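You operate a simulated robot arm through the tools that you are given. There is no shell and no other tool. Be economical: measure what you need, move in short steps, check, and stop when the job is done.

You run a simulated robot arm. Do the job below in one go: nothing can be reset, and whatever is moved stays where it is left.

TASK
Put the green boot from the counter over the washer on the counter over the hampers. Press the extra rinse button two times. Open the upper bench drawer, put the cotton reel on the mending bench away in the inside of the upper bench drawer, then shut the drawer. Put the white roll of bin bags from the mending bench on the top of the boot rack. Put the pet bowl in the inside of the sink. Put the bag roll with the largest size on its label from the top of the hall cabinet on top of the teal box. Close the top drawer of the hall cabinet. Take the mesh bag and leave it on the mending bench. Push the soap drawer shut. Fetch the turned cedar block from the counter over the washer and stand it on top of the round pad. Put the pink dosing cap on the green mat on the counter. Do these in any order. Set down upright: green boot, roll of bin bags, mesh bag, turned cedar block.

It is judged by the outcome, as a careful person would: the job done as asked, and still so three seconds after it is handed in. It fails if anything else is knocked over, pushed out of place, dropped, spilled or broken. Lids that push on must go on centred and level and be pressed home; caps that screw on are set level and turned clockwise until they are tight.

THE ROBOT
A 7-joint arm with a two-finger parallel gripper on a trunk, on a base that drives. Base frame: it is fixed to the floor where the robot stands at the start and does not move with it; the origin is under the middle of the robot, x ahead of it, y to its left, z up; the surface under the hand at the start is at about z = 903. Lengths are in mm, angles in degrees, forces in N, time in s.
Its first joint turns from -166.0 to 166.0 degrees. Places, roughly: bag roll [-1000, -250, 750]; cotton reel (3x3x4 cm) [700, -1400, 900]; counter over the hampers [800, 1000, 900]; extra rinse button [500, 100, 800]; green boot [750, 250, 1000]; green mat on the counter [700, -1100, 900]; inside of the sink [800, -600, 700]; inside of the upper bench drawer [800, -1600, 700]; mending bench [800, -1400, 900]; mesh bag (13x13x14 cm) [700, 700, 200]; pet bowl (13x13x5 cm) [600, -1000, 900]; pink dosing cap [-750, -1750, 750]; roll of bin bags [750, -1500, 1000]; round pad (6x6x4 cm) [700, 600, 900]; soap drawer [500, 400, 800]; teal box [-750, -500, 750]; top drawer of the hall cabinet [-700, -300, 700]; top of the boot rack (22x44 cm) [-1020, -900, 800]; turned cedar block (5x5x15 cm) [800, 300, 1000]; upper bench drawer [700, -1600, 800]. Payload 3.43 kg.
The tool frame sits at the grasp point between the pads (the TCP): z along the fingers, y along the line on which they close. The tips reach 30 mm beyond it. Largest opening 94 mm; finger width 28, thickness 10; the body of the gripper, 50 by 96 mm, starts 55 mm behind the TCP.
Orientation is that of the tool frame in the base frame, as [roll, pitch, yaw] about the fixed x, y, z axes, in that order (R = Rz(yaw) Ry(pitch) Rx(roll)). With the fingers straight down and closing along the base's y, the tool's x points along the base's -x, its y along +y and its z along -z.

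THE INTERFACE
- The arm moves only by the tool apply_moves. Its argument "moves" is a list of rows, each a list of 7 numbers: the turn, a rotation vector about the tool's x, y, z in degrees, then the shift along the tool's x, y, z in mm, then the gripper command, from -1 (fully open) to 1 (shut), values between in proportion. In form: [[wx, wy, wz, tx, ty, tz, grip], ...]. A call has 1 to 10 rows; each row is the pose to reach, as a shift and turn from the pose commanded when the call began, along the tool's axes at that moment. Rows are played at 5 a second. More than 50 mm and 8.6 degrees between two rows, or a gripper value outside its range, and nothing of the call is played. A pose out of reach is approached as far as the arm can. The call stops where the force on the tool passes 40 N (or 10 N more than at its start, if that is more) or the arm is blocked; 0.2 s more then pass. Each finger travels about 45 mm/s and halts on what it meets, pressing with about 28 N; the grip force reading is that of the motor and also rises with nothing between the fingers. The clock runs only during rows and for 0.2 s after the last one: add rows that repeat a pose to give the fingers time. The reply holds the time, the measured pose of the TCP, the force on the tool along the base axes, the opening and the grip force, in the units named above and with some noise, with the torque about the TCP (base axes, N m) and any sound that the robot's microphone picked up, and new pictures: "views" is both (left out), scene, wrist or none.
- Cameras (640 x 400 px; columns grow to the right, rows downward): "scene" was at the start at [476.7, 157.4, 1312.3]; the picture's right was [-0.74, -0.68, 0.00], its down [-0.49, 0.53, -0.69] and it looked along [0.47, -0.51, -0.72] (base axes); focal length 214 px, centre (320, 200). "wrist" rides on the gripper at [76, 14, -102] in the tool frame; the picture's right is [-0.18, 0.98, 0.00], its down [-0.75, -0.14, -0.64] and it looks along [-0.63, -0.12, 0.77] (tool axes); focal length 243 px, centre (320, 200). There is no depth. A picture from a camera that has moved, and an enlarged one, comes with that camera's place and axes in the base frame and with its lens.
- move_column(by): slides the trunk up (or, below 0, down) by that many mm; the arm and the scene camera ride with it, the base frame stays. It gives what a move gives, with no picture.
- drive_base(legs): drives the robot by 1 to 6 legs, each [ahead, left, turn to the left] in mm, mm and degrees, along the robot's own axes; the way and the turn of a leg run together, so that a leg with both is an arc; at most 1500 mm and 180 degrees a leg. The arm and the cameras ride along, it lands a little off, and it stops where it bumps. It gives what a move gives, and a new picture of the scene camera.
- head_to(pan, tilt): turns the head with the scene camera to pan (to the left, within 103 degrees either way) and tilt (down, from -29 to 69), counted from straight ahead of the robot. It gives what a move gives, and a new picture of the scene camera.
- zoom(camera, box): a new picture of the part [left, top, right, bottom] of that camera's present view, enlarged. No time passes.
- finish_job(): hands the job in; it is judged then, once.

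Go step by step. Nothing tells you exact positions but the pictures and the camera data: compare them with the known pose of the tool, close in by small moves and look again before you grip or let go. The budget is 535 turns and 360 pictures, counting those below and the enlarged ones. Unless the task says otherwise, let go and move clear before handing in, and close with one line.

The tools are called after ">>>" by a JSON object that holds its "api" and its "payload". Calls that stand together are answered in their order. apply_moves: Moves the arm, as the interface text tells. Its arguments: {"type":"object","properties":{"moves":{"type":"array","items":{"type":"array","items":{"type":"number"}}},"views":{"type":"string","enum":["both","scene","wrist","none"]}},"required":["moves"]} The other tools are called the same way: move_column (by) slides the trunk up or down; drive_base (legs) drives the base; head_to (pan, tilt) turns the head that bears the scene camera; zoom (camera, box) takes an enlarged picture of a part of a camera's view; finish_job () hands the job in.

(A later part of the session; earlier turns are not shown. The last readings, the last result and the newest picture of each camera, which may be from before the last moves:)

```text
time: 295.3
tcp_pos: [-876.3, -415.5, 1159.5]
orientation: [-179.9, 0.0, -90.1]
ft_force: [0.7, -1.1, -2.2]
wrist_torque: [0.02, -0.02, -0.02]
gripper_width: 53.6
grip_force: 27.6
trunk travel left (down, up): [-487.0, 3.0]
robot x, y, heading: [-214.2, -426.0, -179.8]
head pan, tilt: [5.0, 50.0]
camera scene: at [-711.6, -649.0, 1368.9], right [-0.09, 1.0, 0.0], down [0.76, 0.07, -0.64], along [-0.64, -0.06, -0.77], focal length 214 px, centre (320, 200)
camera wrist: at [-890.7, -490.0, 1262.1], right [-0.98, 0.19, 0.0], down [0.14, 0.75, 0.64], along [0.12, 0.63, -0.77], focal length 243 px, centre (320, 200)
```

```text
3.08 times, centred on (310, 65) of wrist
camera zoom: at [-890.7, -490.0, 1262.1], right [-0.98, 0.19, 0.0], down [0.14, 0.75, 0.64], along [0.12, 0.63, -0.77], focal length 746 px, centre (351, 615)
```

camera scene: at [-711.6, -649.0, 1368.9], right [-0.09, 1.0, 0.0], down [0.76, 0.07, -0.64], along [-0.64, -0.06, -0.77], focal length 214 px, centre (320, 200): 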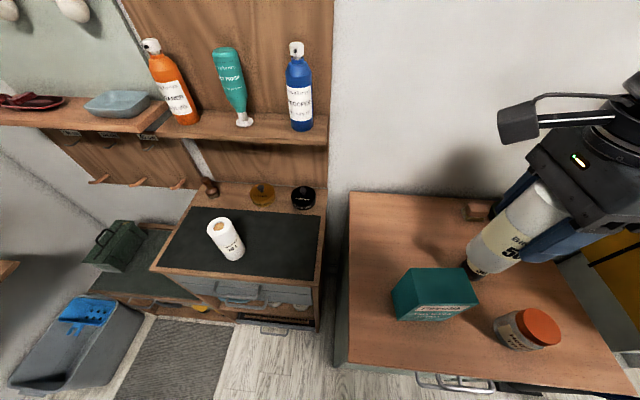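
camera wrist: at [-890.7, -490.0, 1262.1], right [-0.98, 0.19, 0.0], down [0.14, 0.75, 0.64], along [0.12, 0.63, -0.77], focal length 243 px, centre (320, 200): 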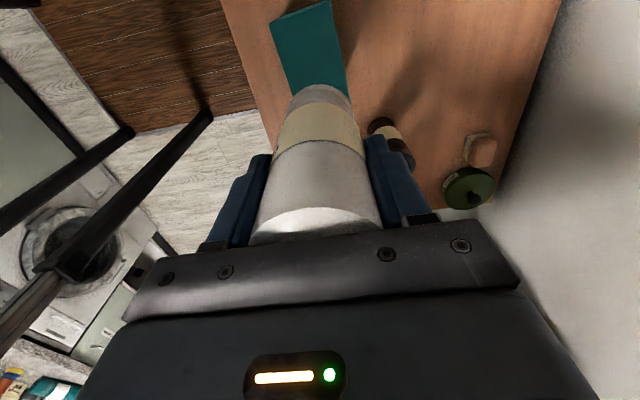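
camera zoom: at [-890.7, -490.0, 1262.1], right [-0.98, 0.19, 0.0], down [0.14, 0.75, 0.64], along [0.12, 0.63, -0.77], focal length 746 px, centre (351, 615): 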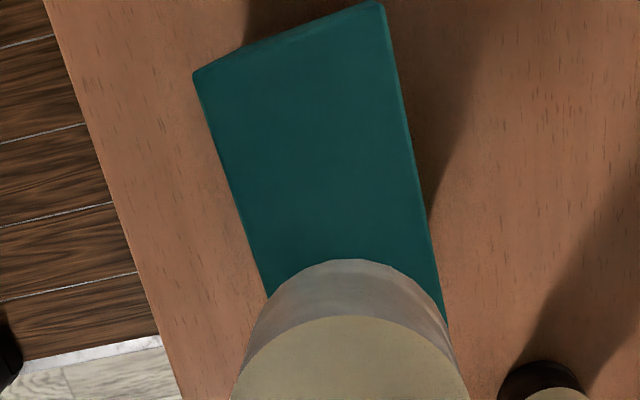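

>>> {"api": "apply_moves", "payload": {"moves": [[0, 0, 0, 11.5, -4.5, 20, 1], [0, 0, 0, 11.5, -4.5, 45, 1], [0, 0, 0, 11.5, -4.5, 60, 1]], "views": "scene"}}

>>> {"api": "zoom", "payload": {"camera": "scene", "box": [370, 220, 530, 340]}}

```text
time: 296.1
tcp_pos: [-873.0, -426.8, 1098.3]
orientation: [180.0, 0.0, -90.0]
ft_force: [0.7, 0.2, -1.4]
wrist_torque: [0.02, 0.01, 0.0]
gripper_width: 53.9
grip_force: 28.4
trunk travel left (down, up): [-487.0, 3.0]
robot x, y, heading: [-213.8, -430.0, -179.8]
head pan, tilt: [5.0, 50.0]
camera scene: at [-711.6, -649.7, 1368.9], right [-0.09, 1.0, 0.0], down [0.76, 0.07, -0.64], along [-0.64, -0.06, -0.77], focal length 214 px, centre (320, 200)
```

scene: 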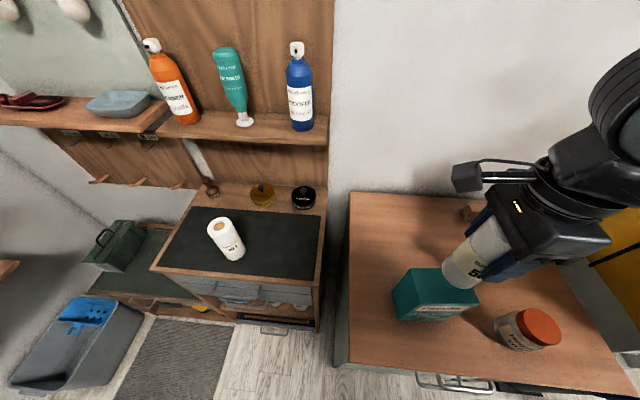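

```text
3.33 times, centred on (450, 280) of scene
camera zoom: at [-711.6, -649.7, 1368.9], right [-0.09, 1.0, 0.0], down [0.76, 0.07, -0.64], along [-0.64, -0.06, -0.77], focal length 715 px, centre (-113, -67)
```

zoom: 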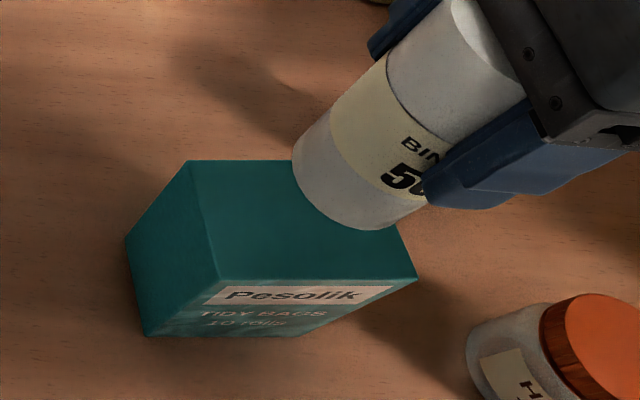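

>>> {"api": "apply_moves", "payload": {"moves": [[0, 0, 0, 0, 0, 15, 1], [0, 0, 0, 0, 0, 28, 1], [0, 0, 0, 0, 0, 36, 1], [0, 0, 0, 0, 0, 40, 1], [0, 0, 0, 0, 0, 43, 1], [0, 0, 0, 0, 0, 46, 1], [0, 0, 0, 0, 0, 49, 1]], "views": "none"}}

>>> {"api": "zoom", "payload": {"camera": "scene", "box": [370, 220, 530, 340]}}

```text
time: 297.7
tcp_pos: [-873.3, -428.4, 1047.8]
orientation: [180.0, 0.0, -90.0]
ft_force: [-0.3, 0.2, -2.1]
wrist_torque: [-0.01, -0.01, -0.03]
gripper_width: 53.6
grip_force: 28.4
trunk travel left (down, up): [-487.0, 3.0]
robot x, y, heading: [-213.0, -426.1, -179.8]
head pan, tilt: [5.0, 50.0]
```

```text
3.33 times, centred on (450, 280) of scene
camera zoom: at [-711.6, -649.6, 1368.9], right [-0.09, 1.0, 0.0], down [0.76, 0.07, -0.64], along [-0.64, -0.06, -0.77], focal length 715 px, centre (-113, -67)
```

zoom: 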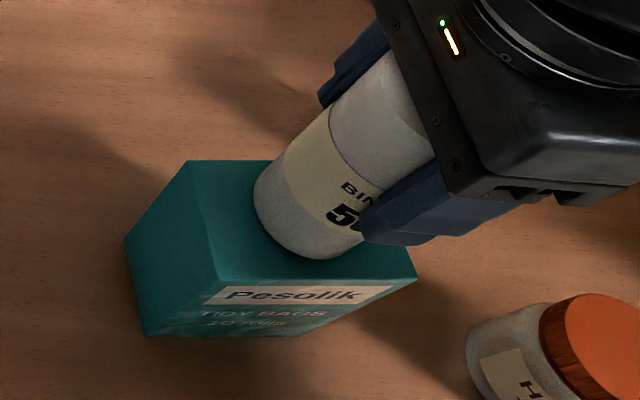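

>>> {"api": "apply_moves", "payload": {"moves": [[0, 0, 0, 0, 0, 2, 1], [0, 0, 0, 0, 0, 4, 1], [0, 0, 0, 0, 0, 6, 1], [0, 0, 0, 0, 0, 8, 1], [0, 0, 0, 0, 0, 10, 1]], "views": "none"}}

```text
time: 298.9
tcp_pos: [-873.8, -427.8, 1038.8]
orientation: [179.9, -0.1, -90.0]
ft_force: [0.0, 0.4, 22.4]
wrist_torque: [-0.04, -0.5, 0.02]
gripper_width: 53.6
grip_force: 28.3
trunk travel left (down, up): [-487.0, 3.0]
robot x, y, heading: [-211.9, -424.2, -179.8]
head pan, tilt: [5.0, 50.0]
```

>>> {"api": "zoom", "payload": {"camera": "scene", "box": [370, 220, 530, 340]}}

>>> {"api": "apply_moves", "payload": {"moves": [[0, 0, 0, 0, 0, -1.5, 0.5], [0, 0, 0, 0, 0, -1.5, 0], [0, 0, 0, 0, 0, -1.5, -0.5], [0, 0, 0, 0, 0, -1.5, -0.5]], "views": "none"}}

>>> {"api": "apply_moves", "payload": {"moves": [[0, 0, 0, 0, 0, -40, -0.5], [0, 0, 0, 0, 0, -85, -0.5], [0, 0, 0, 0, 0, -130, -0.5], [0, 0, 0, 0, 0, -165, -0.5]]}}

```text
3.33 times, centred on (450, 280) of scene
camera zoom: at [-711.0, -649.6, 1369.3], right [-0.09, 1.0, 0.0], down [0.76, 0.07, -0.64], along [-0.64, -0.06, -0.77], focal length 715 px, centre (-113, -67)
```

zoom: 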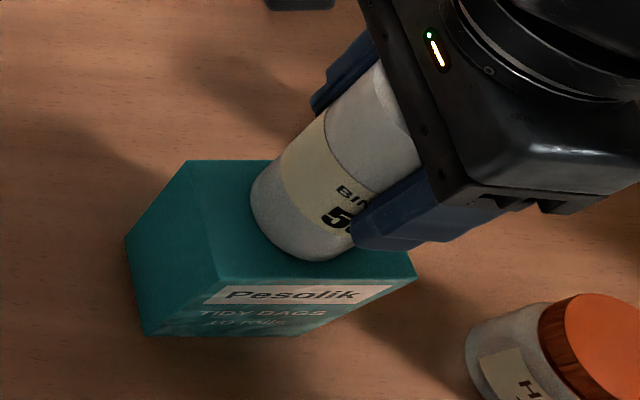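

```text
time: 299.9
tcp_pos: [-873.9, -427.5, 1040.4]
orientation: [180.0, -0.1, -90.0]
ft_force: [-0.1, 0.4, -0.2]
wrist_torque: [-0.03, -0.01, -0.01]
gripper_width: 70.6
grip_force: 0.0
trunk travel left (down, up): [-487.0, 3.0]
robot x, y, heading: [-216.1, -426.6, -180.0]
head pan, tilt: [5.0, 50.0]
```

```text
time: 300.9
tcp_pos: [-873.8, -428.2, 1206.0]
orientation: [180.0, 0.0, -90.0]
ft_force: [1.1, 0.5, 0.4]
wrist_torque: [0.01, 0.01, -0.01]
gripper_width: 70.6
grip_force: 0.0
trunk travel left (down, up): [-487.0, 3.0]
robot x, y, heading: [-217.6, -427.0, -179.8]
head pan, tilt: [5.0, 50.0]
camera scene: at [-711.6, -649.7, 1368.8], right [-0.09, 1.0, 0.0], down [0.76, 0.07, -0.64], along [-0.64, -0.06, -0.77], focal length 214 px, centre (320, 200)
camera wrist: at [-888.2, -502.4, 1309.1], right [-0.98, 0.18, 0.0], down [0.14, 0.75, 0.64], along [0.12, 0.63, -0.77], focal length 243 px, centre (320, 200)
```

scene: 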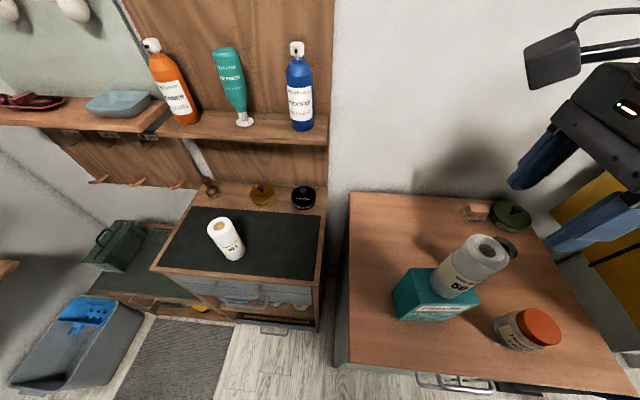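
wrist: 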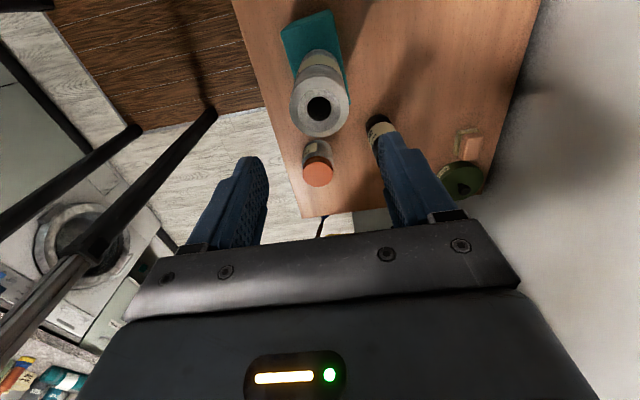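

The 50 L roll stands on the teal box. Last item: the pink dosing cap on the wall shelf. Driving toward it.

>>> {"api": "drive_base", "payload": {"legs": [[-115, 0, 0], [0, 930, 0]]}}

>>> {"api": "head_to", "payload": {"pan": 35, "tilt": 40}}

```text
time: 306.6
tcp_pos: [-756.3, -1353.7, 1205.8]
orientation: [180.0, -0.1, -90.3]
ft_force: [-0.8, -0.1, -0.1]
wrist_torque: [-0.07, -0.04, 0.03]
gripper_width: 70.6
grip_force: 0.1
trunk travel left (down, up): [-487.0, 3.0]
robot x, y, heading: [-93.1, -1354.8, -180.0]
head pan, tilt: [5.0, 50.0]
camera scene: at [-594.7, -1576.7, 1368.9], right [-0.09, 1.0, 0.0], down [0.76, 0.07, -0.64], along [-0.64, -0.06, -0.77], focal length 214 px, centre (320, 200)
```

scene: 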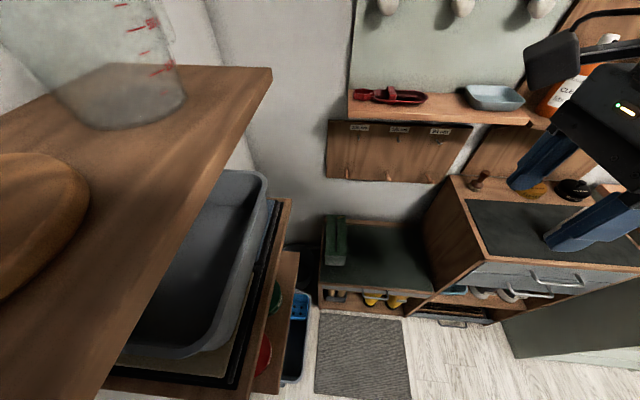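

```text
time: 307.5
tcp_pos: [-756.4, -1354.6, 1204.7]
orientation: [-180.0, -0.1, -90.3]
ft_force: [1.4, 0.6, 0.5]
wrist_torque: [-0.01, 0.0, -0.03]
gripper_width: 70.8
grip_force: 0.1
trunk travel left (down, up): [-487.0, 3.0]
robot x, y, heading: [-96.6, -1354.2, -180.0]
head pan, tilt: [35.0, 40.0]
camera scene: at [-587.7, -1618.8, 1383.0], right [-0.57, 0.82, 0.0], down [0.53, 0.37, -0.77], along [-0.63, -0.44, -0.64], focal length 214 px, centre (320, 200)
```

scene: 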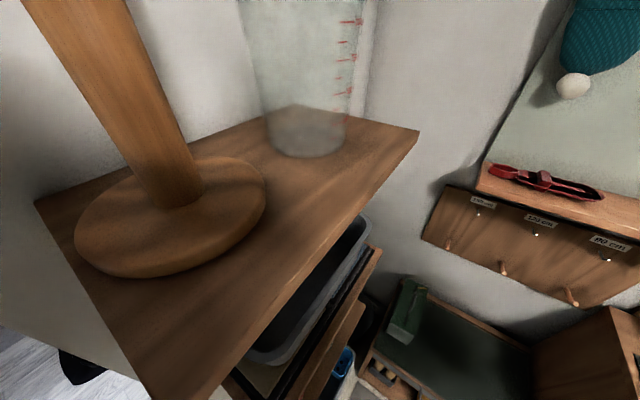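

>>> {"api": "drive_base", "payload": {"legs": [[0, -350, 0], [0, 0, 90], [246, -53, 0]]}}

>>> {"api": "head_to", "payload": {"pan": -75, "tilt": 40}}

```text
time: 315.0
tcp_pos: [-146.0, -1920.1, 1205.6]
orientation: [-180.0, 0.0, -0.1]
ft_force: [0.0, 0.4, -0.4]
wrist_torque: [-0.01, -0.01, -0.02]
gripper_width: 70.4
grip_force: 0.0
trunk travel left (down, up): [-487.0, 3.0]
robot x, y, heading: [-150.1, -1259.4, -89.7]
head pan, tilt: [35.0, 40.0]
camera scene: at [118.5, -1748.3, 1383.1], right [-0.82, -0.58, 0.0], down [-0.37, 0.52, -0.77], along [0.44, -0.63, -0.64], focal length 214 px, centre (320, 200)
```

scene: 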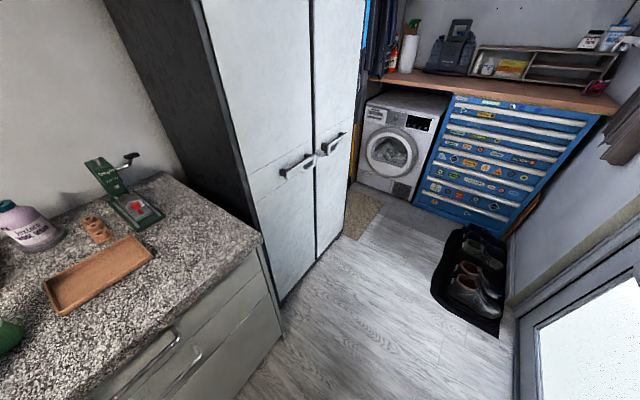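

```text
time: 316.9
tcp_pos: [-147.0, -1920.7, 1205.7]
orientation: [180.0, 0.0, -0.1]
ft_force: [-0.2, -0.1, -0.4]
wrist_torque: [-0.01, 0.0, -0.01]
gripper_width: 70.3
grip_force: 0.0
trunk travel left (down, up): [-487.0, 3.0]
robot x, y, heading: [-152.2, -1265.1, -89.7]
head pan, tilt: [-75.0, 40.0]
camera scene: at [-12.7, -1701.6, 1383.1], right [-0.26, 0.96, 0.0], down [0.62, 0.17, -0.77], along [-0.74, -0.2, -0.64], focal length 214 px, centre (320, 200)
```

scene: 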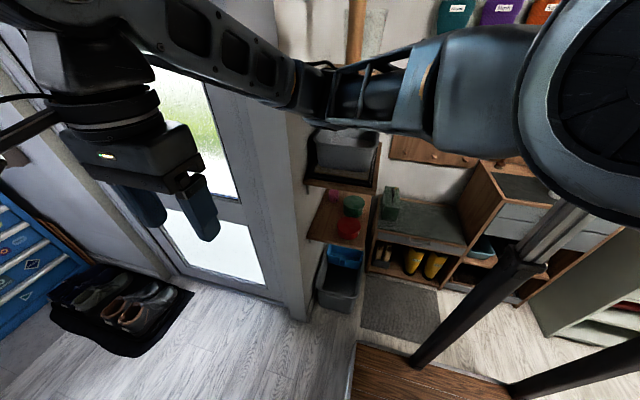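

>>> {"api": "move_column", "payload": {"by": -400}}

>>> {"api": "head_to", "payload": {"pan": -80, "tilt": 20}}

>>> {"api": "zoom", "payload": {"camera": "scene", "box": [260, 130, 440, 250]}}

```text
time: 320.8
tcp_pos: [-147.1, -1920.1, 805.4]
orientation: [179.9, 0.1, 0.0]
ft_force: [0.2, 0.4, 0.8]
wrist_torque: [0.01, 0.0, 0.0]
gripper_width: 70.8
grip_force: 0.1
trunk travel left (down, up): [-87.0, 403.0]
robot x, y, heading: [-148.9, -1260.2, -89.9]
head pan, tilt: [-75.0, 40.0]
```

```text
time: 321.6
tcp_pos: [-146.9, -1920.0, 805.8]
orientation: [-180.0, 0.1, -0.1]
ft_force: [-1.1, -0.2, -0.3]
wrist_torque: [0.04, 0.02, -0.03]
gripper_width: 70.5
grip_force: 0.1
trunk travel left (down, up): [-87.0, 403.0]
robot x, y, heading: [-146.1, -1256.7, -90.1]
head pan, tilt: [-80.0, 20.0]
camera scene: at [-22.3, -1695.7, 1014.4], right [-0.18, 0.98, 0.0], down [0.34, 0.06, -0.94], along [-0.92, -0.17, -0.34], focal length 214 px, centre (320, 200)
```

scene: 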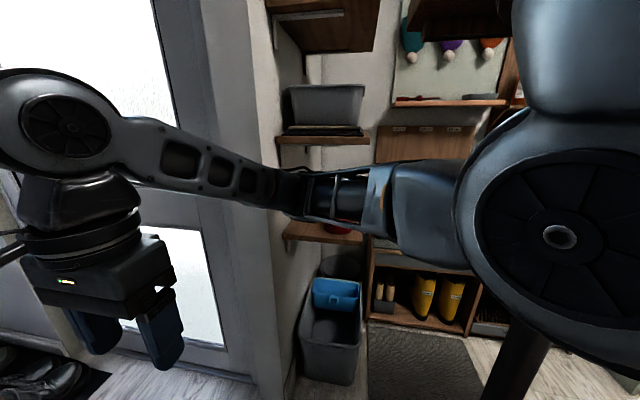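

```text
3.33 times, centred on (350, 190) of scene
camera zoom: at [-22.3, -1695.7, 1014.4], right [-0.18, 0.98, 0.0], down [0.34, 0.06, -0.94], along [-0.92, -0.17, -0.34], focal length 715 px, centre (220, 233)
```

zoom: 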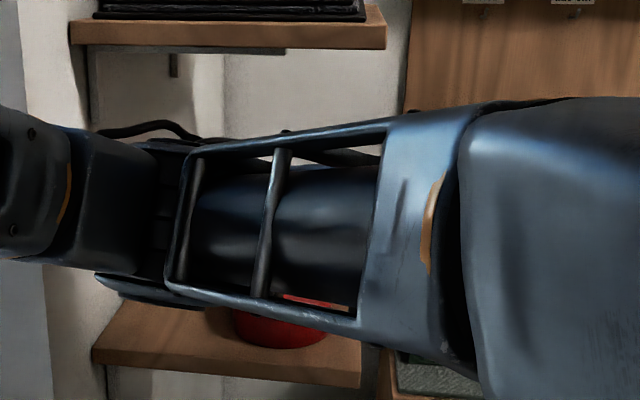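

The pink cap sits behind the green one on a shelf with another shelf 250 mm above. I'll back up, swing the arm around and come in from the front with a tilted hand.

>>> {"api": "drive_base", "payload": {"legs": [[-350, 0, 0]]}}

>>> {"api": "apply_moves", "payload": {"moves": [[0, 0, -8.5, -48.3, -1.8, 0, -0.5], [0, 0, -17, -96.4, -7.1, 0, -0.5], [0, 0, -25.5, -144, -15.9, 0, -0.5], [0, 0, -34, -190.8, -28.2, 0, -0.5], [0, 0, -42.5, -236.5, -43.8, 0, -0.5], [0, 0, -51, -281, -62.8, 0, -0.5], [0, 0, -59.5, -324, -85, 0, -0.5], [0, 0, -68, -365.2, -110.3, 0, -0.5], [0, 0, -76.5, -404.5, -138.5, 0, -0.5], [0, 0, -85, -441.6, -169.6, 0, -0.5]]}}

```text
time: 323.8
tcp_pos: [-151.5, -1572.3, 805.0]
orientation: [-180.0, 0.1, -0.2]
ft_force: [-0.5, -0.3, -0.5]
wrist_torque: [-0.03, -0.02, 0.02]
gripper_width: 70.4
grip_force: 0.0
trunk travel left (down, up): [-87.0, 403.0]
robot x, y, heading: [-151.0, -910.5, -90.0]
head pan, tilt: [-80.0, 20.0]
camera scene: at [-25.3, -1347.2, 1014.5], right [-0.18, 0.98, 0.0], down [0.34, 0.06, -0.94], along [-0.93, -0.16, -0.34], focal length 214 px, centre (320, 200)
```

scene: 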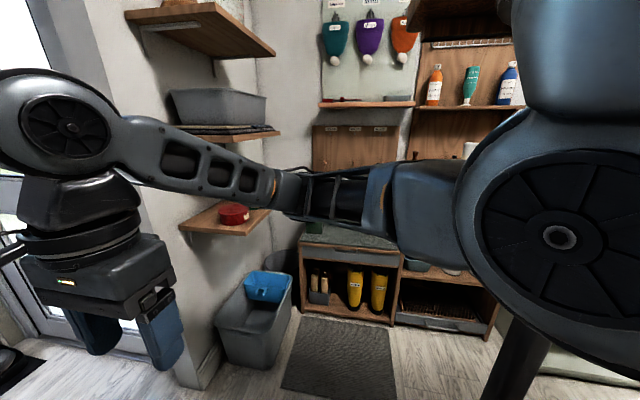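

```text
time: 326.0
tcp_pos: [-592.9, -1397.2, 803.0]
orientation: [-180.0, -0.1, 84.8]
ft_force: [0.4, -1.3, -1.3]
wrist_torque: [0.01, 0.0, -0.01]
gripper_width: 70.6
grip_force: 0.0
trunk travel left (down, up): [-87.0, 403.0]
robot x, y, heading: [-146.4, -913.0, -89.9]
head pan, tilt: [-80.0, 20.0]
camera scene: at [-25.1, -1347.3, 1014.4], right [-0.18, 0.98, 0.0], down [0.34, 0.06, -0.94], along [-0.93, -0.17, -0.34], focal length 214 px, centre (320, 200)
camera wrist: at [-570.7, -1320.2, 906.1], right [0.96, -0.27, 0.0], down [-0.21, -0.74, 0.64], along [-0.17, -0.62, -0.77], focal length 243 px, centre (320, 200)
```

scene: 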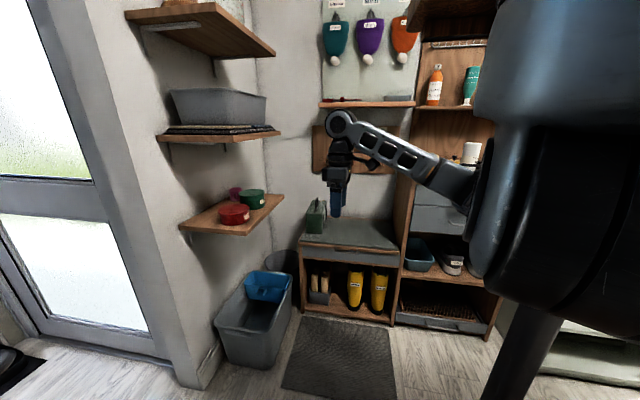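
wrist: 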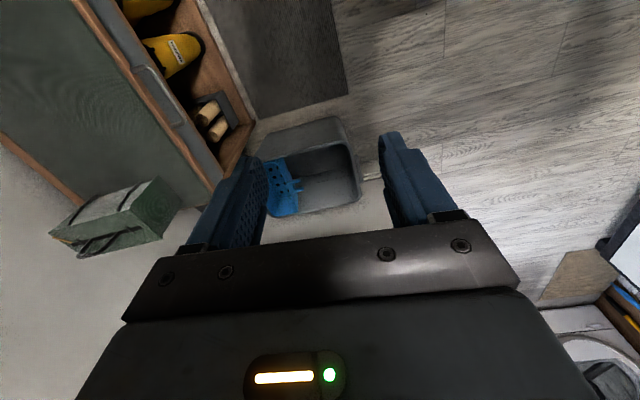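

>>> {"api": "zoom", "payload": {"camera": "scene", "box": [150, 110, 300, 250]}}

```text
2.86 times, centred on (225, 180) of scene
camera zoom: at [-25.1, -1347.3, 1014.4], right [-0.18, 0.98, 0.0], down [0.34, 0.06, -0.94], along [-0.93, -0.17, -0.34], focal length 613 px, centre (591, 257)
```

zoom: 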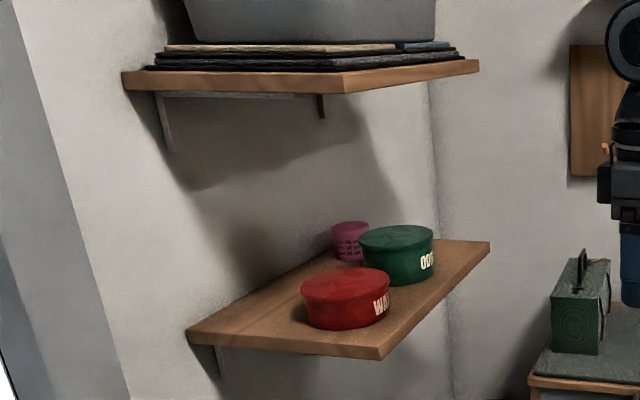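

>>> {"api": "apply_moves", "payload": {"moves": [[0, 0, -5, 8, -36, -19, -0.5], [0, 0, -10, 16, -72, -38, -0.5], [0, 0, -15, 24, -107, -57, -0.5], [0, 0, -20, 31, -143, -76, -0.5], [0, 0, -25, 39, -179, -95, -0.5]], "views": "none"}}

>>> {"api": "apply_moves", "payload": {"moves": [[0, -8, 0, 0, 0, 0, -0.5], [0, -16, 0, 0, 0, 0, -0.5], [0, -24, 0, 0, 0, 0, -0.5], [0, -32, 0, 0, 0, 0, -0.5], [0, -40, 0, 0, 0, 0, -0.5], [0, -48, 0, 0, 0, 0, -0.5], [0, -55, 0, 0, 0, 0, -0.5]]}}

```text
time: 327.2
tcp_pos: [-766.8, -1345.2, 899.8]
orientation: [-180.0, -0.1, 109.9]
ft_force: [-0.6, -0.1, -0.9]
wrist_torque: [0.0, -0.01, 0.01]
gripper_width: 70.7
grip_force: 0.0
trunk travel left (down, up): [-87.0, 403.0]
robot x, y, heading: [-147.6, -911.7, -89.8]
head pan, tilt: [-80.0, 20.0]
```

```text
time: 328.8
tcp_pos: [-766.3, -1344.4, 900.7]
orientation: [-179.9, 55.2, 109.8]
ft_force: [-0.3, 0.3, -0.4]
wrist_torque: [0.02, -0.03, 0.02]
gripper_width: 70.4
grip_force: 0.2
trunk travel left (down, up): [-87.0, 403.0]
robot x, y, heading: [-149.9, -909.5, -89.8]
head pan, tilt: [-80.0, 20.0]
camera scene: at [-25.3, -1347.2, 1014.5], right [-0.18, 0.98, 0.0], down [0.34, 0.06, -0.94], along [-0.93, -0.16, -0.34], focal length 214 px, centre (320, 200)
camera wrist: at [-796.4, -1217.3, 897.4], right [0.96, 0.23, 0.15], down [-0.17, 0.04, 0.99], along [0.22, -0.97, 0.08], focal length 243 px, centre (320, 200)
```

scene: 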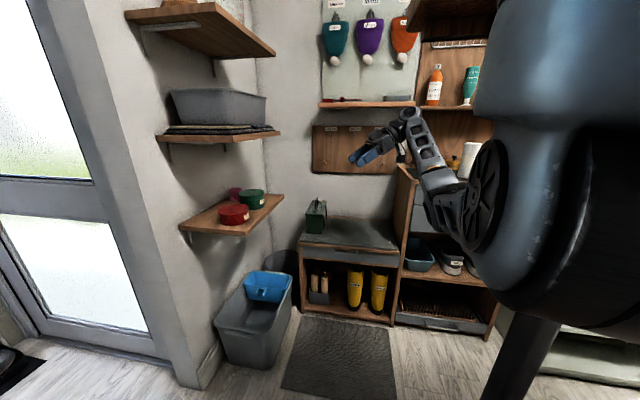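
wrist: 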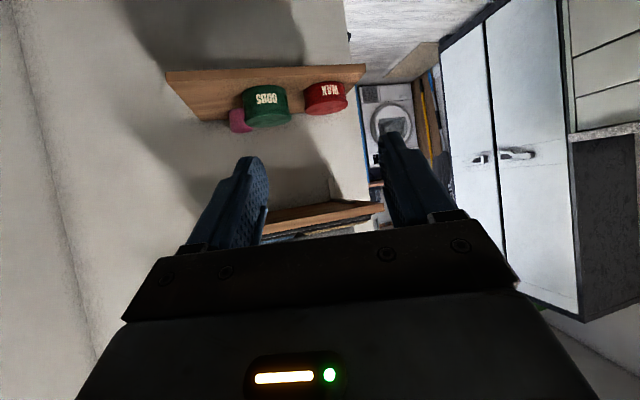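

>>> {"api": "drive_base", "payload": {"legs": [[277, -100, 0]]}}

>>> {"api": "apply_moves", "payload": {"moves": [[0, 0, 0, 0, 0, 0, -0.5]]}}

```text
time: 330.9
tcp_pos: [-866.6, -1618.7, 900.4]
orientation: [-180.0, 55.0, 109.7]
ft_force: [-0.5, 0.1, -0.3]
wrist_torque: [-0.01, -0.01, -0.01]
gripper_width: 70.4
grip_force: 0.1
trunk travel left (down, up): [-87.0, 403.0]
robot x, y, heading: [-249.4, -1187.6, -90.2]
head pan, tilt: [-80.0, 20.0]
camera scene: at [-126.6, -1623.3, 1014.5], right [-0.17, 0.98, 0.0], down [0.34, 0.06, -0.94], along [-0.93, -0.16, -0.34], focal length 214 px, centre (320, 200)
```

scene: 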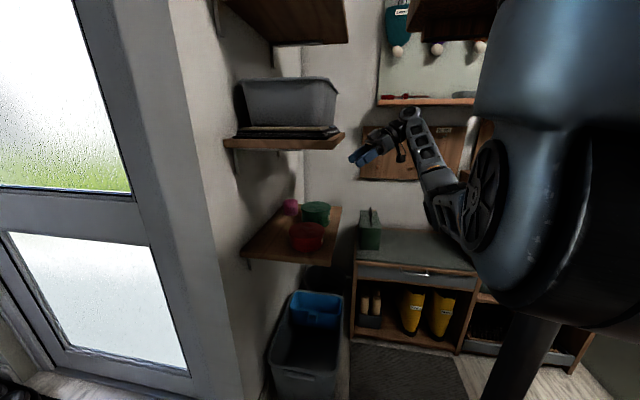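

```text
time: 331.2
tcp_pos: [-868.2, -1618.1, 901.0]
orientation: [-180.0, 55.0, 109.7]
ft_force: [-0.3, -0.4, 0.2]
wrist_torque: [0.04, -0.01, -0.02]
gripper_width: 70.4
grip_force: 0.1
trunk travel left (down, up): [-87.0, 403.0]
robot x, y, heading: [-248.5, -1187.3, -89.8]
head pan, tilt: [-80.0, 20.0]
camera scene: at [-126.6, -1623.3, 1014.5], right [-0.17, 0.98, 0.0], down [0.34, 0.06, -0.94], along [-0.93, -0.16, -0.34], focal length 214 px, centre (320, 200)
camera wrist: at [-897.3, -1491.5, 897.5], right [0.96, 0.23, 0.15], down [-0.16, 0.04, 0.99], along [0.22, -0.97, 0.08], focal length 243 px, centre (320, 200)
```

scene: 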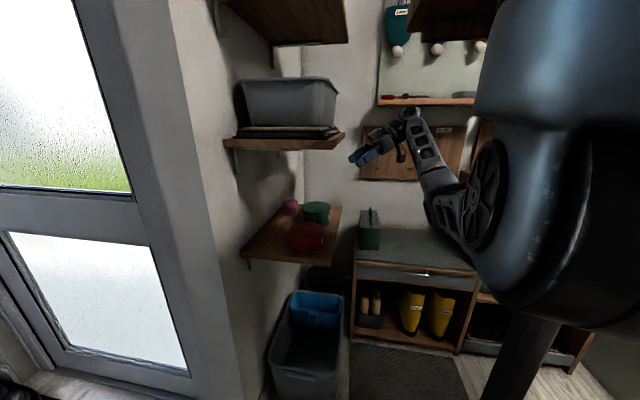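
wrist: 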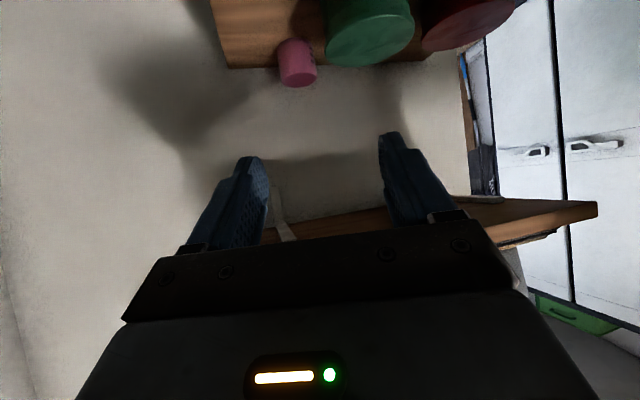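

>>> {"api": "apply_moves", "payload": {"moves": [[0, 0, 0, -2, -32, 30, -0.5], [0, 0, 0, -4, -32, 75, -0.5], [0, 0, 0, -4, -32, 120, -0.5], [0, 0, 0, -4, -32, 160, -0.5]]}}

```text
time: 332.2
tcp_pos: [-854.6, -1755.4, 813.3]
orientation: [-179.9, 55.0, 109.6]
ft_force: [0.1, 0.3, -0.7]
wrist_torque: [-0.05, -0.03, 0.0]
gripper_width: 70.4
grip_force: 0.1
trunk travel left (down, up): [-87.0, 403.0]
robot x, y, heading: [-250.2, -1185.6, -89.9]
head pan, tilt: [-80.0, 20.0]
camera scene: at [-126.8, -1623.2, 1014.6], right [-0.17, 0.98, 0.0], down [0.34, 0.06, -0.94], along [-0.93, -0.16, -0.34], focal length 214 px, centre (320, 200)
camera wrist: at [-882.9, -1628.3, 809.1], right [0.96, 0.23, 0.15], down [-0.16, 0.04, 0.99], along [0.22, -0.97, 0.08], focal length 243 px, centre (320, 200)
```

scene: 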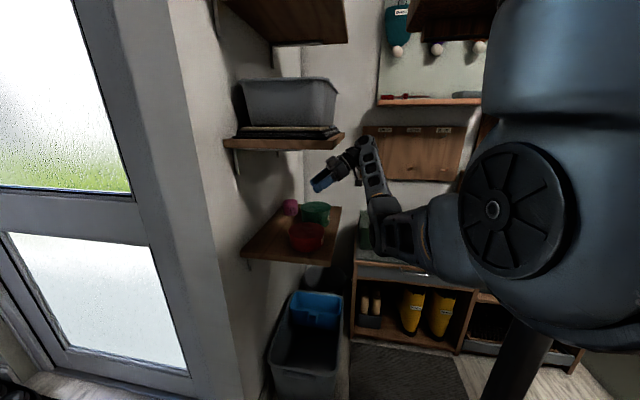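
wrist: 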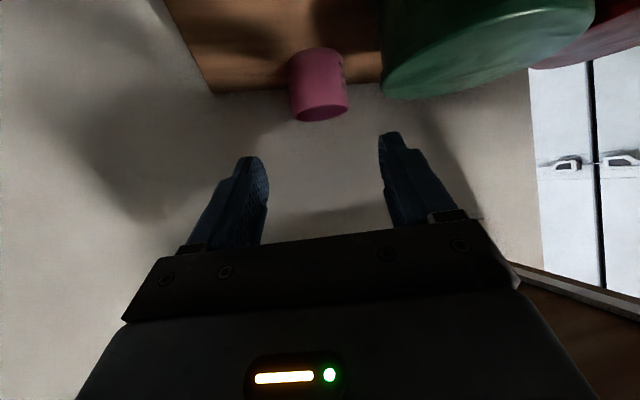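

>>> {"api": "apply_moves", "payload": {"moves": [[0, 0, 0, -2, 0, 30, -0.27], [0, 0, 0, -3, 0, 60, -0.27], [0, 0, 0, -3, 0, 75, -0.27]]}}

>>> {"api": "zoom", "payload": {"camera": "scene", "box": [220, 110, 400, 270]}}

```text
time: 333.1
tcp_pos: [-832.5, -1814.7, 769.6]
orientation: [179.8, 55.0, 109.4]
ft_force: [0.5, 0.7, 0.2]
wrist_torque: [0.01, 0.01, 0.02]
gripper_width: 59.6
grip_force: 0.1
trunk travel left (down, up): [-87.0, 403.0]
robot x, y, heading: [-250.3, -1182.9, -90.0]
head pan, tilt: [-80.0, 20.0]
camera scene: at [-126.6, -1623.3, 1014.5], right [-0.17, 0.98, 0.0], down [0.34, 0.06, -0.94], along [-0.93, -0.16, -0.34], focal length 214 px, centre (320, 200)
camera wrist: at [-861.1, -1687.7, 767.3], right [0.96, 0.23, 0.15], down [-0.17, 0.04, 0.99], along [0.22, -0.97, 0.08], focal length 243 px, centre (320, 200)
```

scene: 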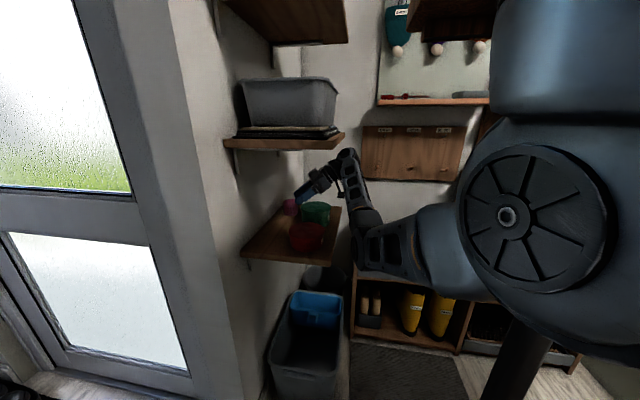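
wrist: 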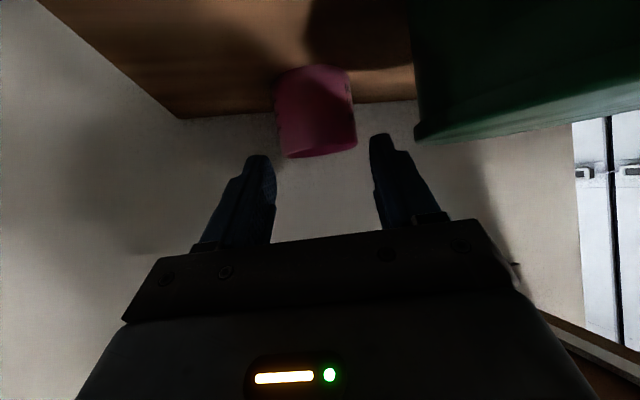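

```text
2.50 times, centred on (310, 190) of scene
camera zoom: at [-126.6, -1623.3, 1014.5], right [-0.17, 0.98, 0.0], down [0.34, 0.06, -0.94], along [-0.93, -0.16, -0.34], focal length 536 px, centre (345, 225)
```

zoom: 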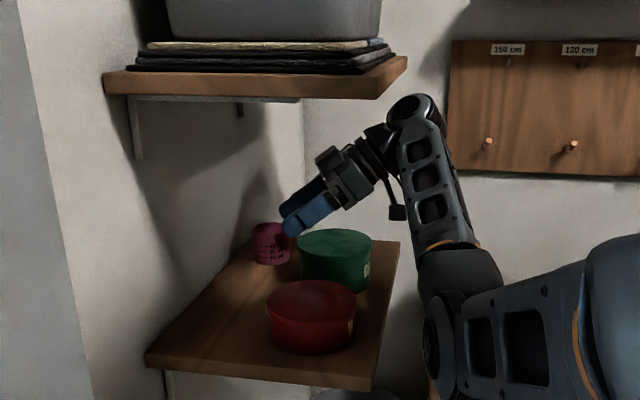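

>>> {"api": "apply_moves", "payload": {"moves": [[0, 0, 0, -1, -4, 15, -0.27], [0, 0, 0, -2, -4, 28, -0.27], [0, 0, 0, -2, -4, 37, -0.27]], "views": "wrist"}}

>>> {"api": "zoom", "payload": {"camera": "scene", "box": [240, 130, 360, 250]}}

```text
time: 333.9
tcp_pos: [-825.0, -1844.7, 752.4]
orientation: [180.0, 55.0, 109.5]
ft_force: [0.7, 0.4, -1.1]
wrist_torque: [0.01, -0.01, 0.03]
gripper_width: 59.7
grip_force: 0.1
trunk travel left (down, up): [-87.0, 403.0]
robot x, y, heading: [-249.0, -1190.1, -90.5]
head pan, tilt: [-80.0, 20.0]
camera wrist: at [-854.0, -1719.5, 749.0], right [0.96, 0.23, 0.15], down [-0.16, 0.04, 0.99], along [0.22, -0.97, 0.08], focal length 243 px, centre (320, 200)
```

wrist: 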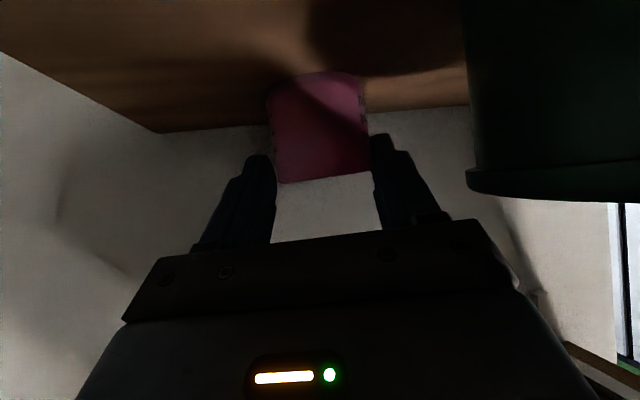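

```text
3.33 times, centred on (300, 190) of scene
camera zoom: at [-126.6, -1623.3, 1014.5], right [-0.17, 0.98, 0.0], down [0.34, 0.06, -0.94], along [-0.93, -0.16, -0.34], focal length 715 px, centre (387, 233)
```

zoom: 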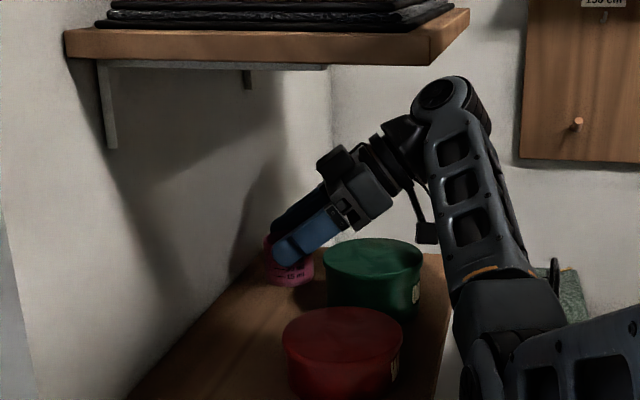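

>>> {"api": "apply_moves", "payload": {"moves": [[0, 0, 0, 0, -2, 4, -0.27], [0, 0, 0, 0, -2, 5, 0.2], [0, 0, 0, 0, -2, 5, 0.7], [0, 0, 0, 0, -2, 5, 1], [0, 0, 0, 0, -2, 5, 1], [0, 0, 0, 0, -2, 5, 1]], "views": "wrist"}}

```text
time: 335.2
tcp_pos: [-826.1, -1850.3, 749.6]
orientation: [-179.9, 55.0, 109.5]
ft_force: [-0.4, -1.1, 1.9]
wrist_torque: [0.0, 0.05, -0.01]
gripper_width: 50.6
grip_force: 27.7
trunk travel left (down, up): [-87.0, 403.0]
robot x, y, heading: [-248.1, -1185.6, -89.9]
head pan, tilt: [-80.0, 20.0]
camera wrist: at [-854.8, -1723.5, 746.1], right [0.96, 0.23, 0.15], down [-0.16, 0.04, 0.99], along [0.22, -0.97, 0.08], focal length 243 px, centre (320, 200)
```

wrist: 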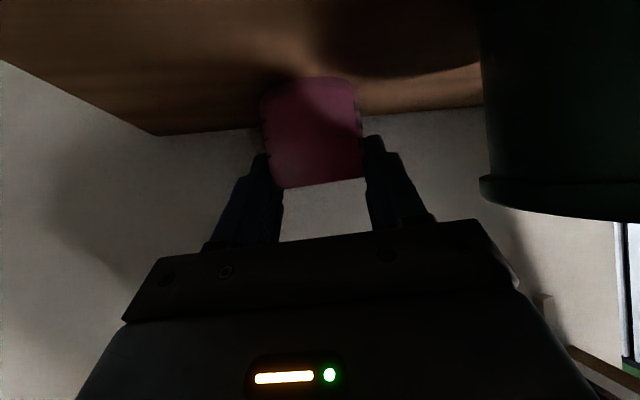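

>>> {"api": "apply_moves", "payload": {"moves": [[0, 0, 0, -11, -4, -8, 1], [0, 0, 0, -12, -10, -25, 1], [0, 0, 0, -10, -12, -55, 1], [0, 0, 0, -8, -12, -95, 1]]}}

```text
time: 336.2
tcp_pos: [-860.4, -1785.6, 809.7]
orientation: [179.9, 55.0, 109.7]
ft_force: [0.6, -0.2, 0.5]
wrist_torque: [-0.01, 0.03, -0.04]
gripper_width: 50.7
grip_force: 28.5
trunk travel left (down, up): [-87.0, 403.0]
robot x, y, heading: [-250.9, -1188.6, -90.0]
head pan, tilt: [-80.0, 20.0]
camera scene: at [-126.2, -1623.5, 1014.4], right [-0.17, 0.98, 0.0], down [0.34, 0.06, -0.94], along [-0.93, -0.16, -0.34], focal length 214 px, centre (320, 200)
camera wrist: at [-890.8, -1659.1, 806.1], right [0.96, 0.23, 0.15], down [-0.17, 0.04, 0.99], along [0.22, -0.97, 0.08], focal length 243 px, centre (320, 200)
```

scene: 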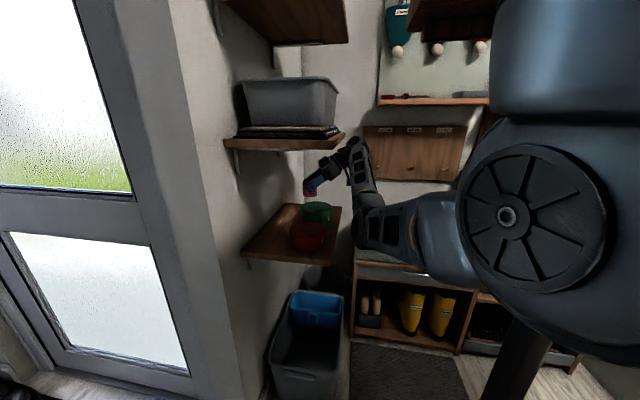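
wrist: 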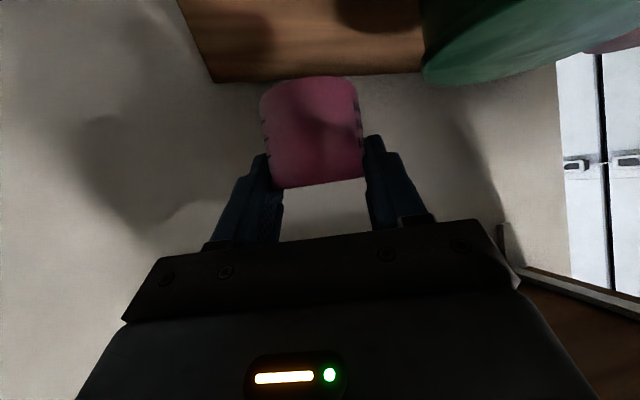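

Cap is in hand. Retreat fully, drive back north, raise the column and turn toward the counter.

>>> {"api": "apply_moves", "payload": {"moves": [[0, 0, 0, 0, 0, -45, 1], [0, 0, 0, 0, 0, -90, 1], [0, 0, 0, 0, 0, -135, 1], [0, 0, 0, 0, 0, -175, 1]], "views": "none"}}

>>> {"api": "drive_base", "payload": {"legs": [[-290, 150, 0]]}}

>>> {"api": "move_column", "payload": {"by": 400}}

```text
time: 337.2
tcp_pos: [-909.0, -1652.2, 909.2]
orientation: [180.0, 55.0, 109.6]
ft_force: [0.2, -0.3, 0.2]
wrist_torque: [0.02, 0.0, 0.03]
gripper_width: 50.4
grip_force: 27.4
trunk travel left (down, up): [-87.0, 403.0]
robot x, y, heading: [-250.1, -1188.0, -90.0]
head pan, tilt: [-80.0, 20.0]
```

```text
time: 339.4
tcp_pos: [-756.1, -1361.7, 909.5]
orientation: [180.0, 55.1, 109.9]
ft_force: [0.4, 0.1, -0.6]
wrist_torque: [-0.03, -0.01, -0.01]
gripper_width: 50.6
grip_force: 27.8
trunk travel left (down, up): [-87.0, 403.0]
robot x, y, heading: [-97.8, -894.4, -90.1]
head pan, tilt: [-80.0, 20.0]
camera scene: at [27.0, -1330.2, 1014.5], right [-0.18, 0.98, 0.0], down [0.34, 0.06, -0.94], along [-0.92, -0.17, -0.34], focal length 214 px, centre (320, 200)
```

scene: 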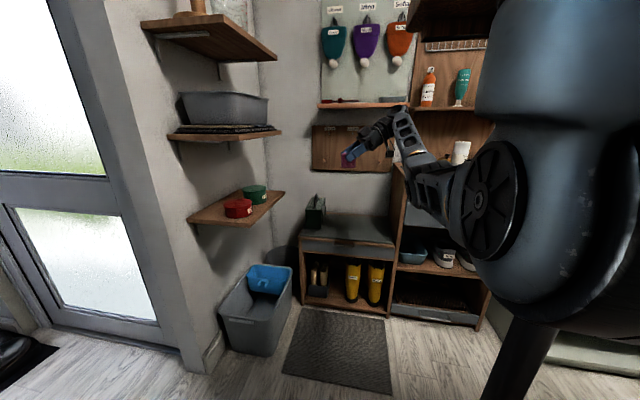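

```text
time: 343.3
tcp_pos: [-756.7, -1361.4, 1309.1]
orientation: [180.0, 55.0, 109.9]
ft_force: [-0.1, 0.0, -0.3]
wrist_torque: [0.0, 0.01, 0.0]
gripper_width: 50.6
grip_force: 27.8
trunk travel left (down, up): [-487.0, 3.0]
robot x, y, heading: [-98.2, -888.7, -90.0]
head pan, tilt: [-80.0, 20.0]
```

>>> {"api": "drive_base", "payload": {"legs": [[0, 0, 140]]}}

>>> {"api": "head_to", "payload": {"pan": -70, "tilt": 45}}

```text
time: 349.4
tcp_pos: [705.2, -966.7, 1309.0]
orientation: [-180.0, 55.0, -110.7]
ft_force: [0.3, -0.6, 0.0]
wrist_torque: [0.01, 0.0, -0.02]
gripper_width: 50.5
grip_force: 28.2
trunk travel left (down, up): [-487.0, 3.0]
robot x, y, heading: [-100.0, -894.3, 49.6]
head pan, tilt: [-80.0, 20.0]
camera scene: at [91.9, -478.8, 1414.5], right [-0.51, -0.86, 0.0], down [-0.3, 0.17, -0.94], along [0.81, -0.47, -0.34], focal length 214 px, centre (320, 200)
```

scene: 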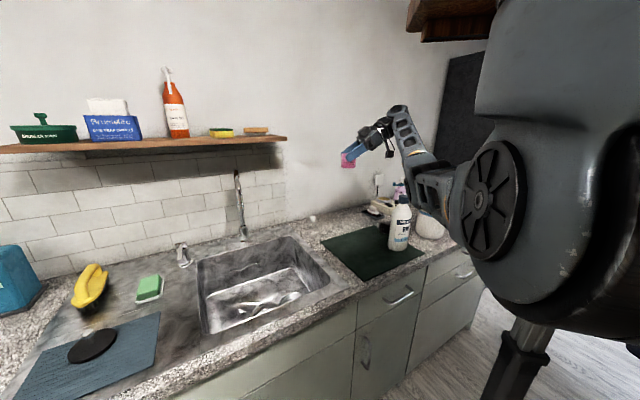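

```text
time: 350.3
tcp_pos: [706.1, -967.5, 1309.3]
orientation: [-180.0, 55.0, -110.7]
ft_force: [0.7, 0.1, -0.9]
wrist_torque: [-0.01, -0.01, 0.01]
gripper_width: 50.5
grip_force: 28.4
trunk travel left (down, up): [-487.0, 3.0]
robot x, y, heading: [-95.9, -894.4, 49.5]
head pan, tilt: [-70.0, 45.0]
camera scene: at [87.8, -460.1, 1375.9], right [-0.35, -0.94, 0.0], down [-0.66, 0.25, -0.71], along [0.66, -0.25, -0.71], focal length 214 px, centre (320, 200)
```

scene: 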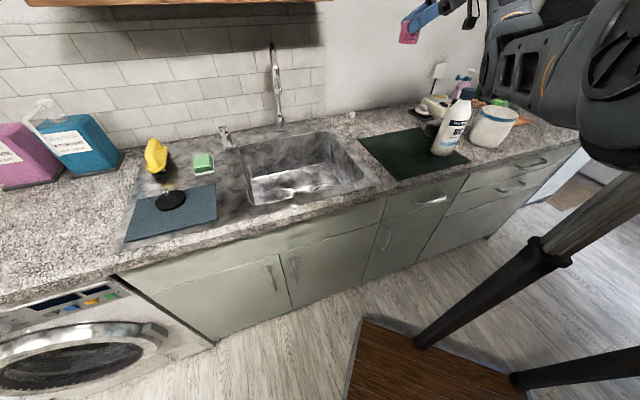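

>>> {"api": "apply_moves", "payload": {"moves": [[6.39, 0, 4.48, 0, 0, 0, 1], [12.78, 0, 8.96, 0, 0, 0, 1], [19.17, 0, 13.44, 0, 0, 0, 1], [25.56, 0, 17.92, 0, 0, 0, 1], [31.95, 0, 22.4, 0, 0, 0, 1], [38.34, 0, 26.88, 0, 0, 0, 1], [44.73, 0, 31.36, 0, 0, 0, 1], [51.12, 0, 35.84, 0, 0, 0, 1], [57.5, 0, 40.3, 0, 0, 0, 1]]}}

```text
time: 352.3
tcp_pos: [706.1, -968.2, 1310.2]
orientation: [179.8, 55.1, 178.8]
ft_force: [-0.6, 0.1, -0.5]
wrist_torque: [0.03, 0.0, 0.02]
gripper_width: 50.8
grip_force: 27.5
trunk travel left (down, up): [-487.0, 3.0]
robot x, y, heading: [-96.2, -892.7, 49.6]
head pan, tilt: [-70.0, 45.0]
camera scene: at [87.8, -460.2, 1375.9], right [-0.35, -0.94, 0.0], down [-0.66, 0.25, -0.71], along [0.66, -0.25, -0.71], focal length 214 px, centre (320, 200)
camera wrist: at [578.9, -949.7, 1306.8], right [0.12, 0.98, 0.15], down [-0.1, -0.14, 0.99], along [0.99, -0.14, 0.08], focal length 243 px, centre (320, 200)
```

scene: 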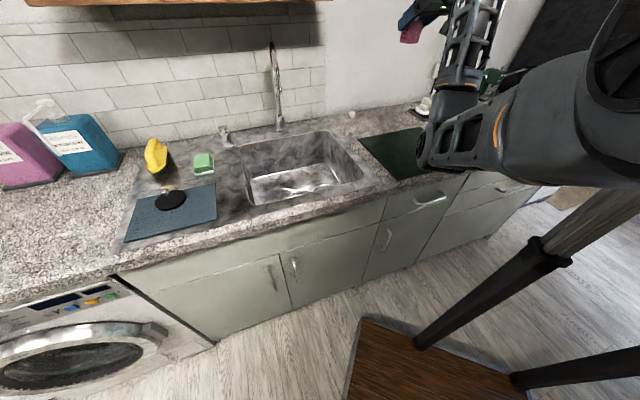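
wrist: 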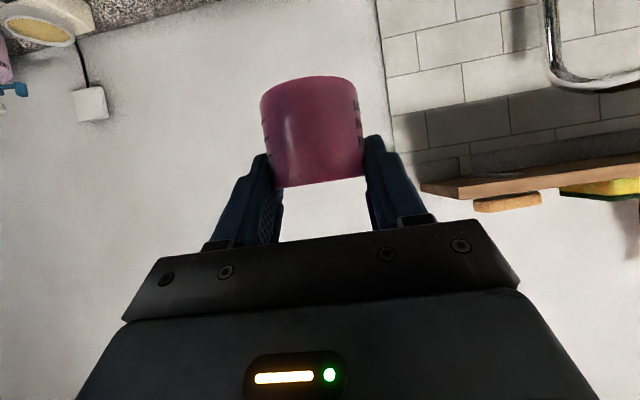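

>>> {"api": "apply_moves", "payload": {"moves": [[0, 0, 0, 13, -16, -19, 1], [0, 0, 0, 26, -32, -38, 1]], "views": "none"}}

>>> {"api": "move_column", "payload": {"by": -150}}

>>> {"api": "head_to", "payload": {"pan": -75, "tilt": 45}}

```text
time: 352.9
tcp_pos: [660.4, -1000.0, 1312.0]
orientation: [179.9, 55.0, 178.9]
ft_force: [-0.3, -0.7, -0.6]
wrist_torque: [-0.03, 0.04, 0.0]
gripper_width: 50.3
grip_force: 28.6
trunk travel left (down, up): [-487.0, 3.0]
robot x, y, heading: [-96.5, -891.1, 49.6]
head pan, tilt: [-70.0, 45.0]
```

```text
time: 354.6
tcp_pos: [660.1, -999.0, 1162.3]
orientation: [179.8, 55.0, 179.0]
ft_force: [-0.3, 0.1, -0.7]
wrist_torque: [0.01, 0.02, 0.01]
gripper_width: 50.6
grip_force: 28.5
trunk travel left (down, up): [-337.0, 153.0]
robot x, y, heading: [-97.5, -898.3, 49.4]
head pan, tilt: [-70.0, 45.0]
```

```text
time: 355.3
tcp_pos: [659.7, -1000.1, 1162.2]
orientation: [179.9, 55.1, 179.0]
ft_force: [-0.1, -0.4, 0.5]
wrist_torque: [-0.03, 0.02, 0.0]
gripper_width: 50.8
grip_force: 28.5
trunk travel left (down, up): [-337.0, 153.0]
robot x, y, heading: [-99.0, -896.6, 49.6]
head pan, tilt: [-75.0, 45.0]
camera scene: at [85.0, -466.5, 1225.8], right [-0.43, -0.9, 0.0], down [-0.64, 0.3, -0.71], along [0.64, -0.3, -0.71], focal length 214 px, centre (320, 200)
```

scene: 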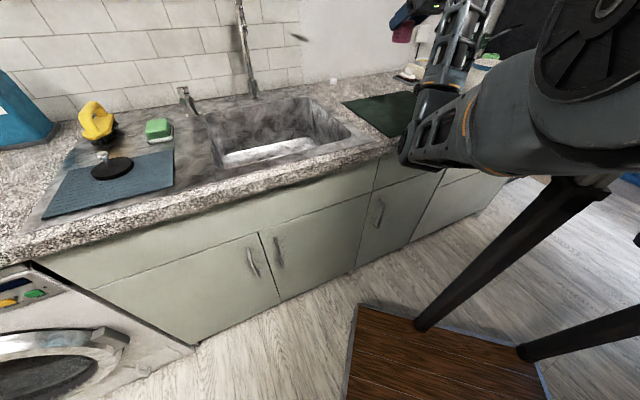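

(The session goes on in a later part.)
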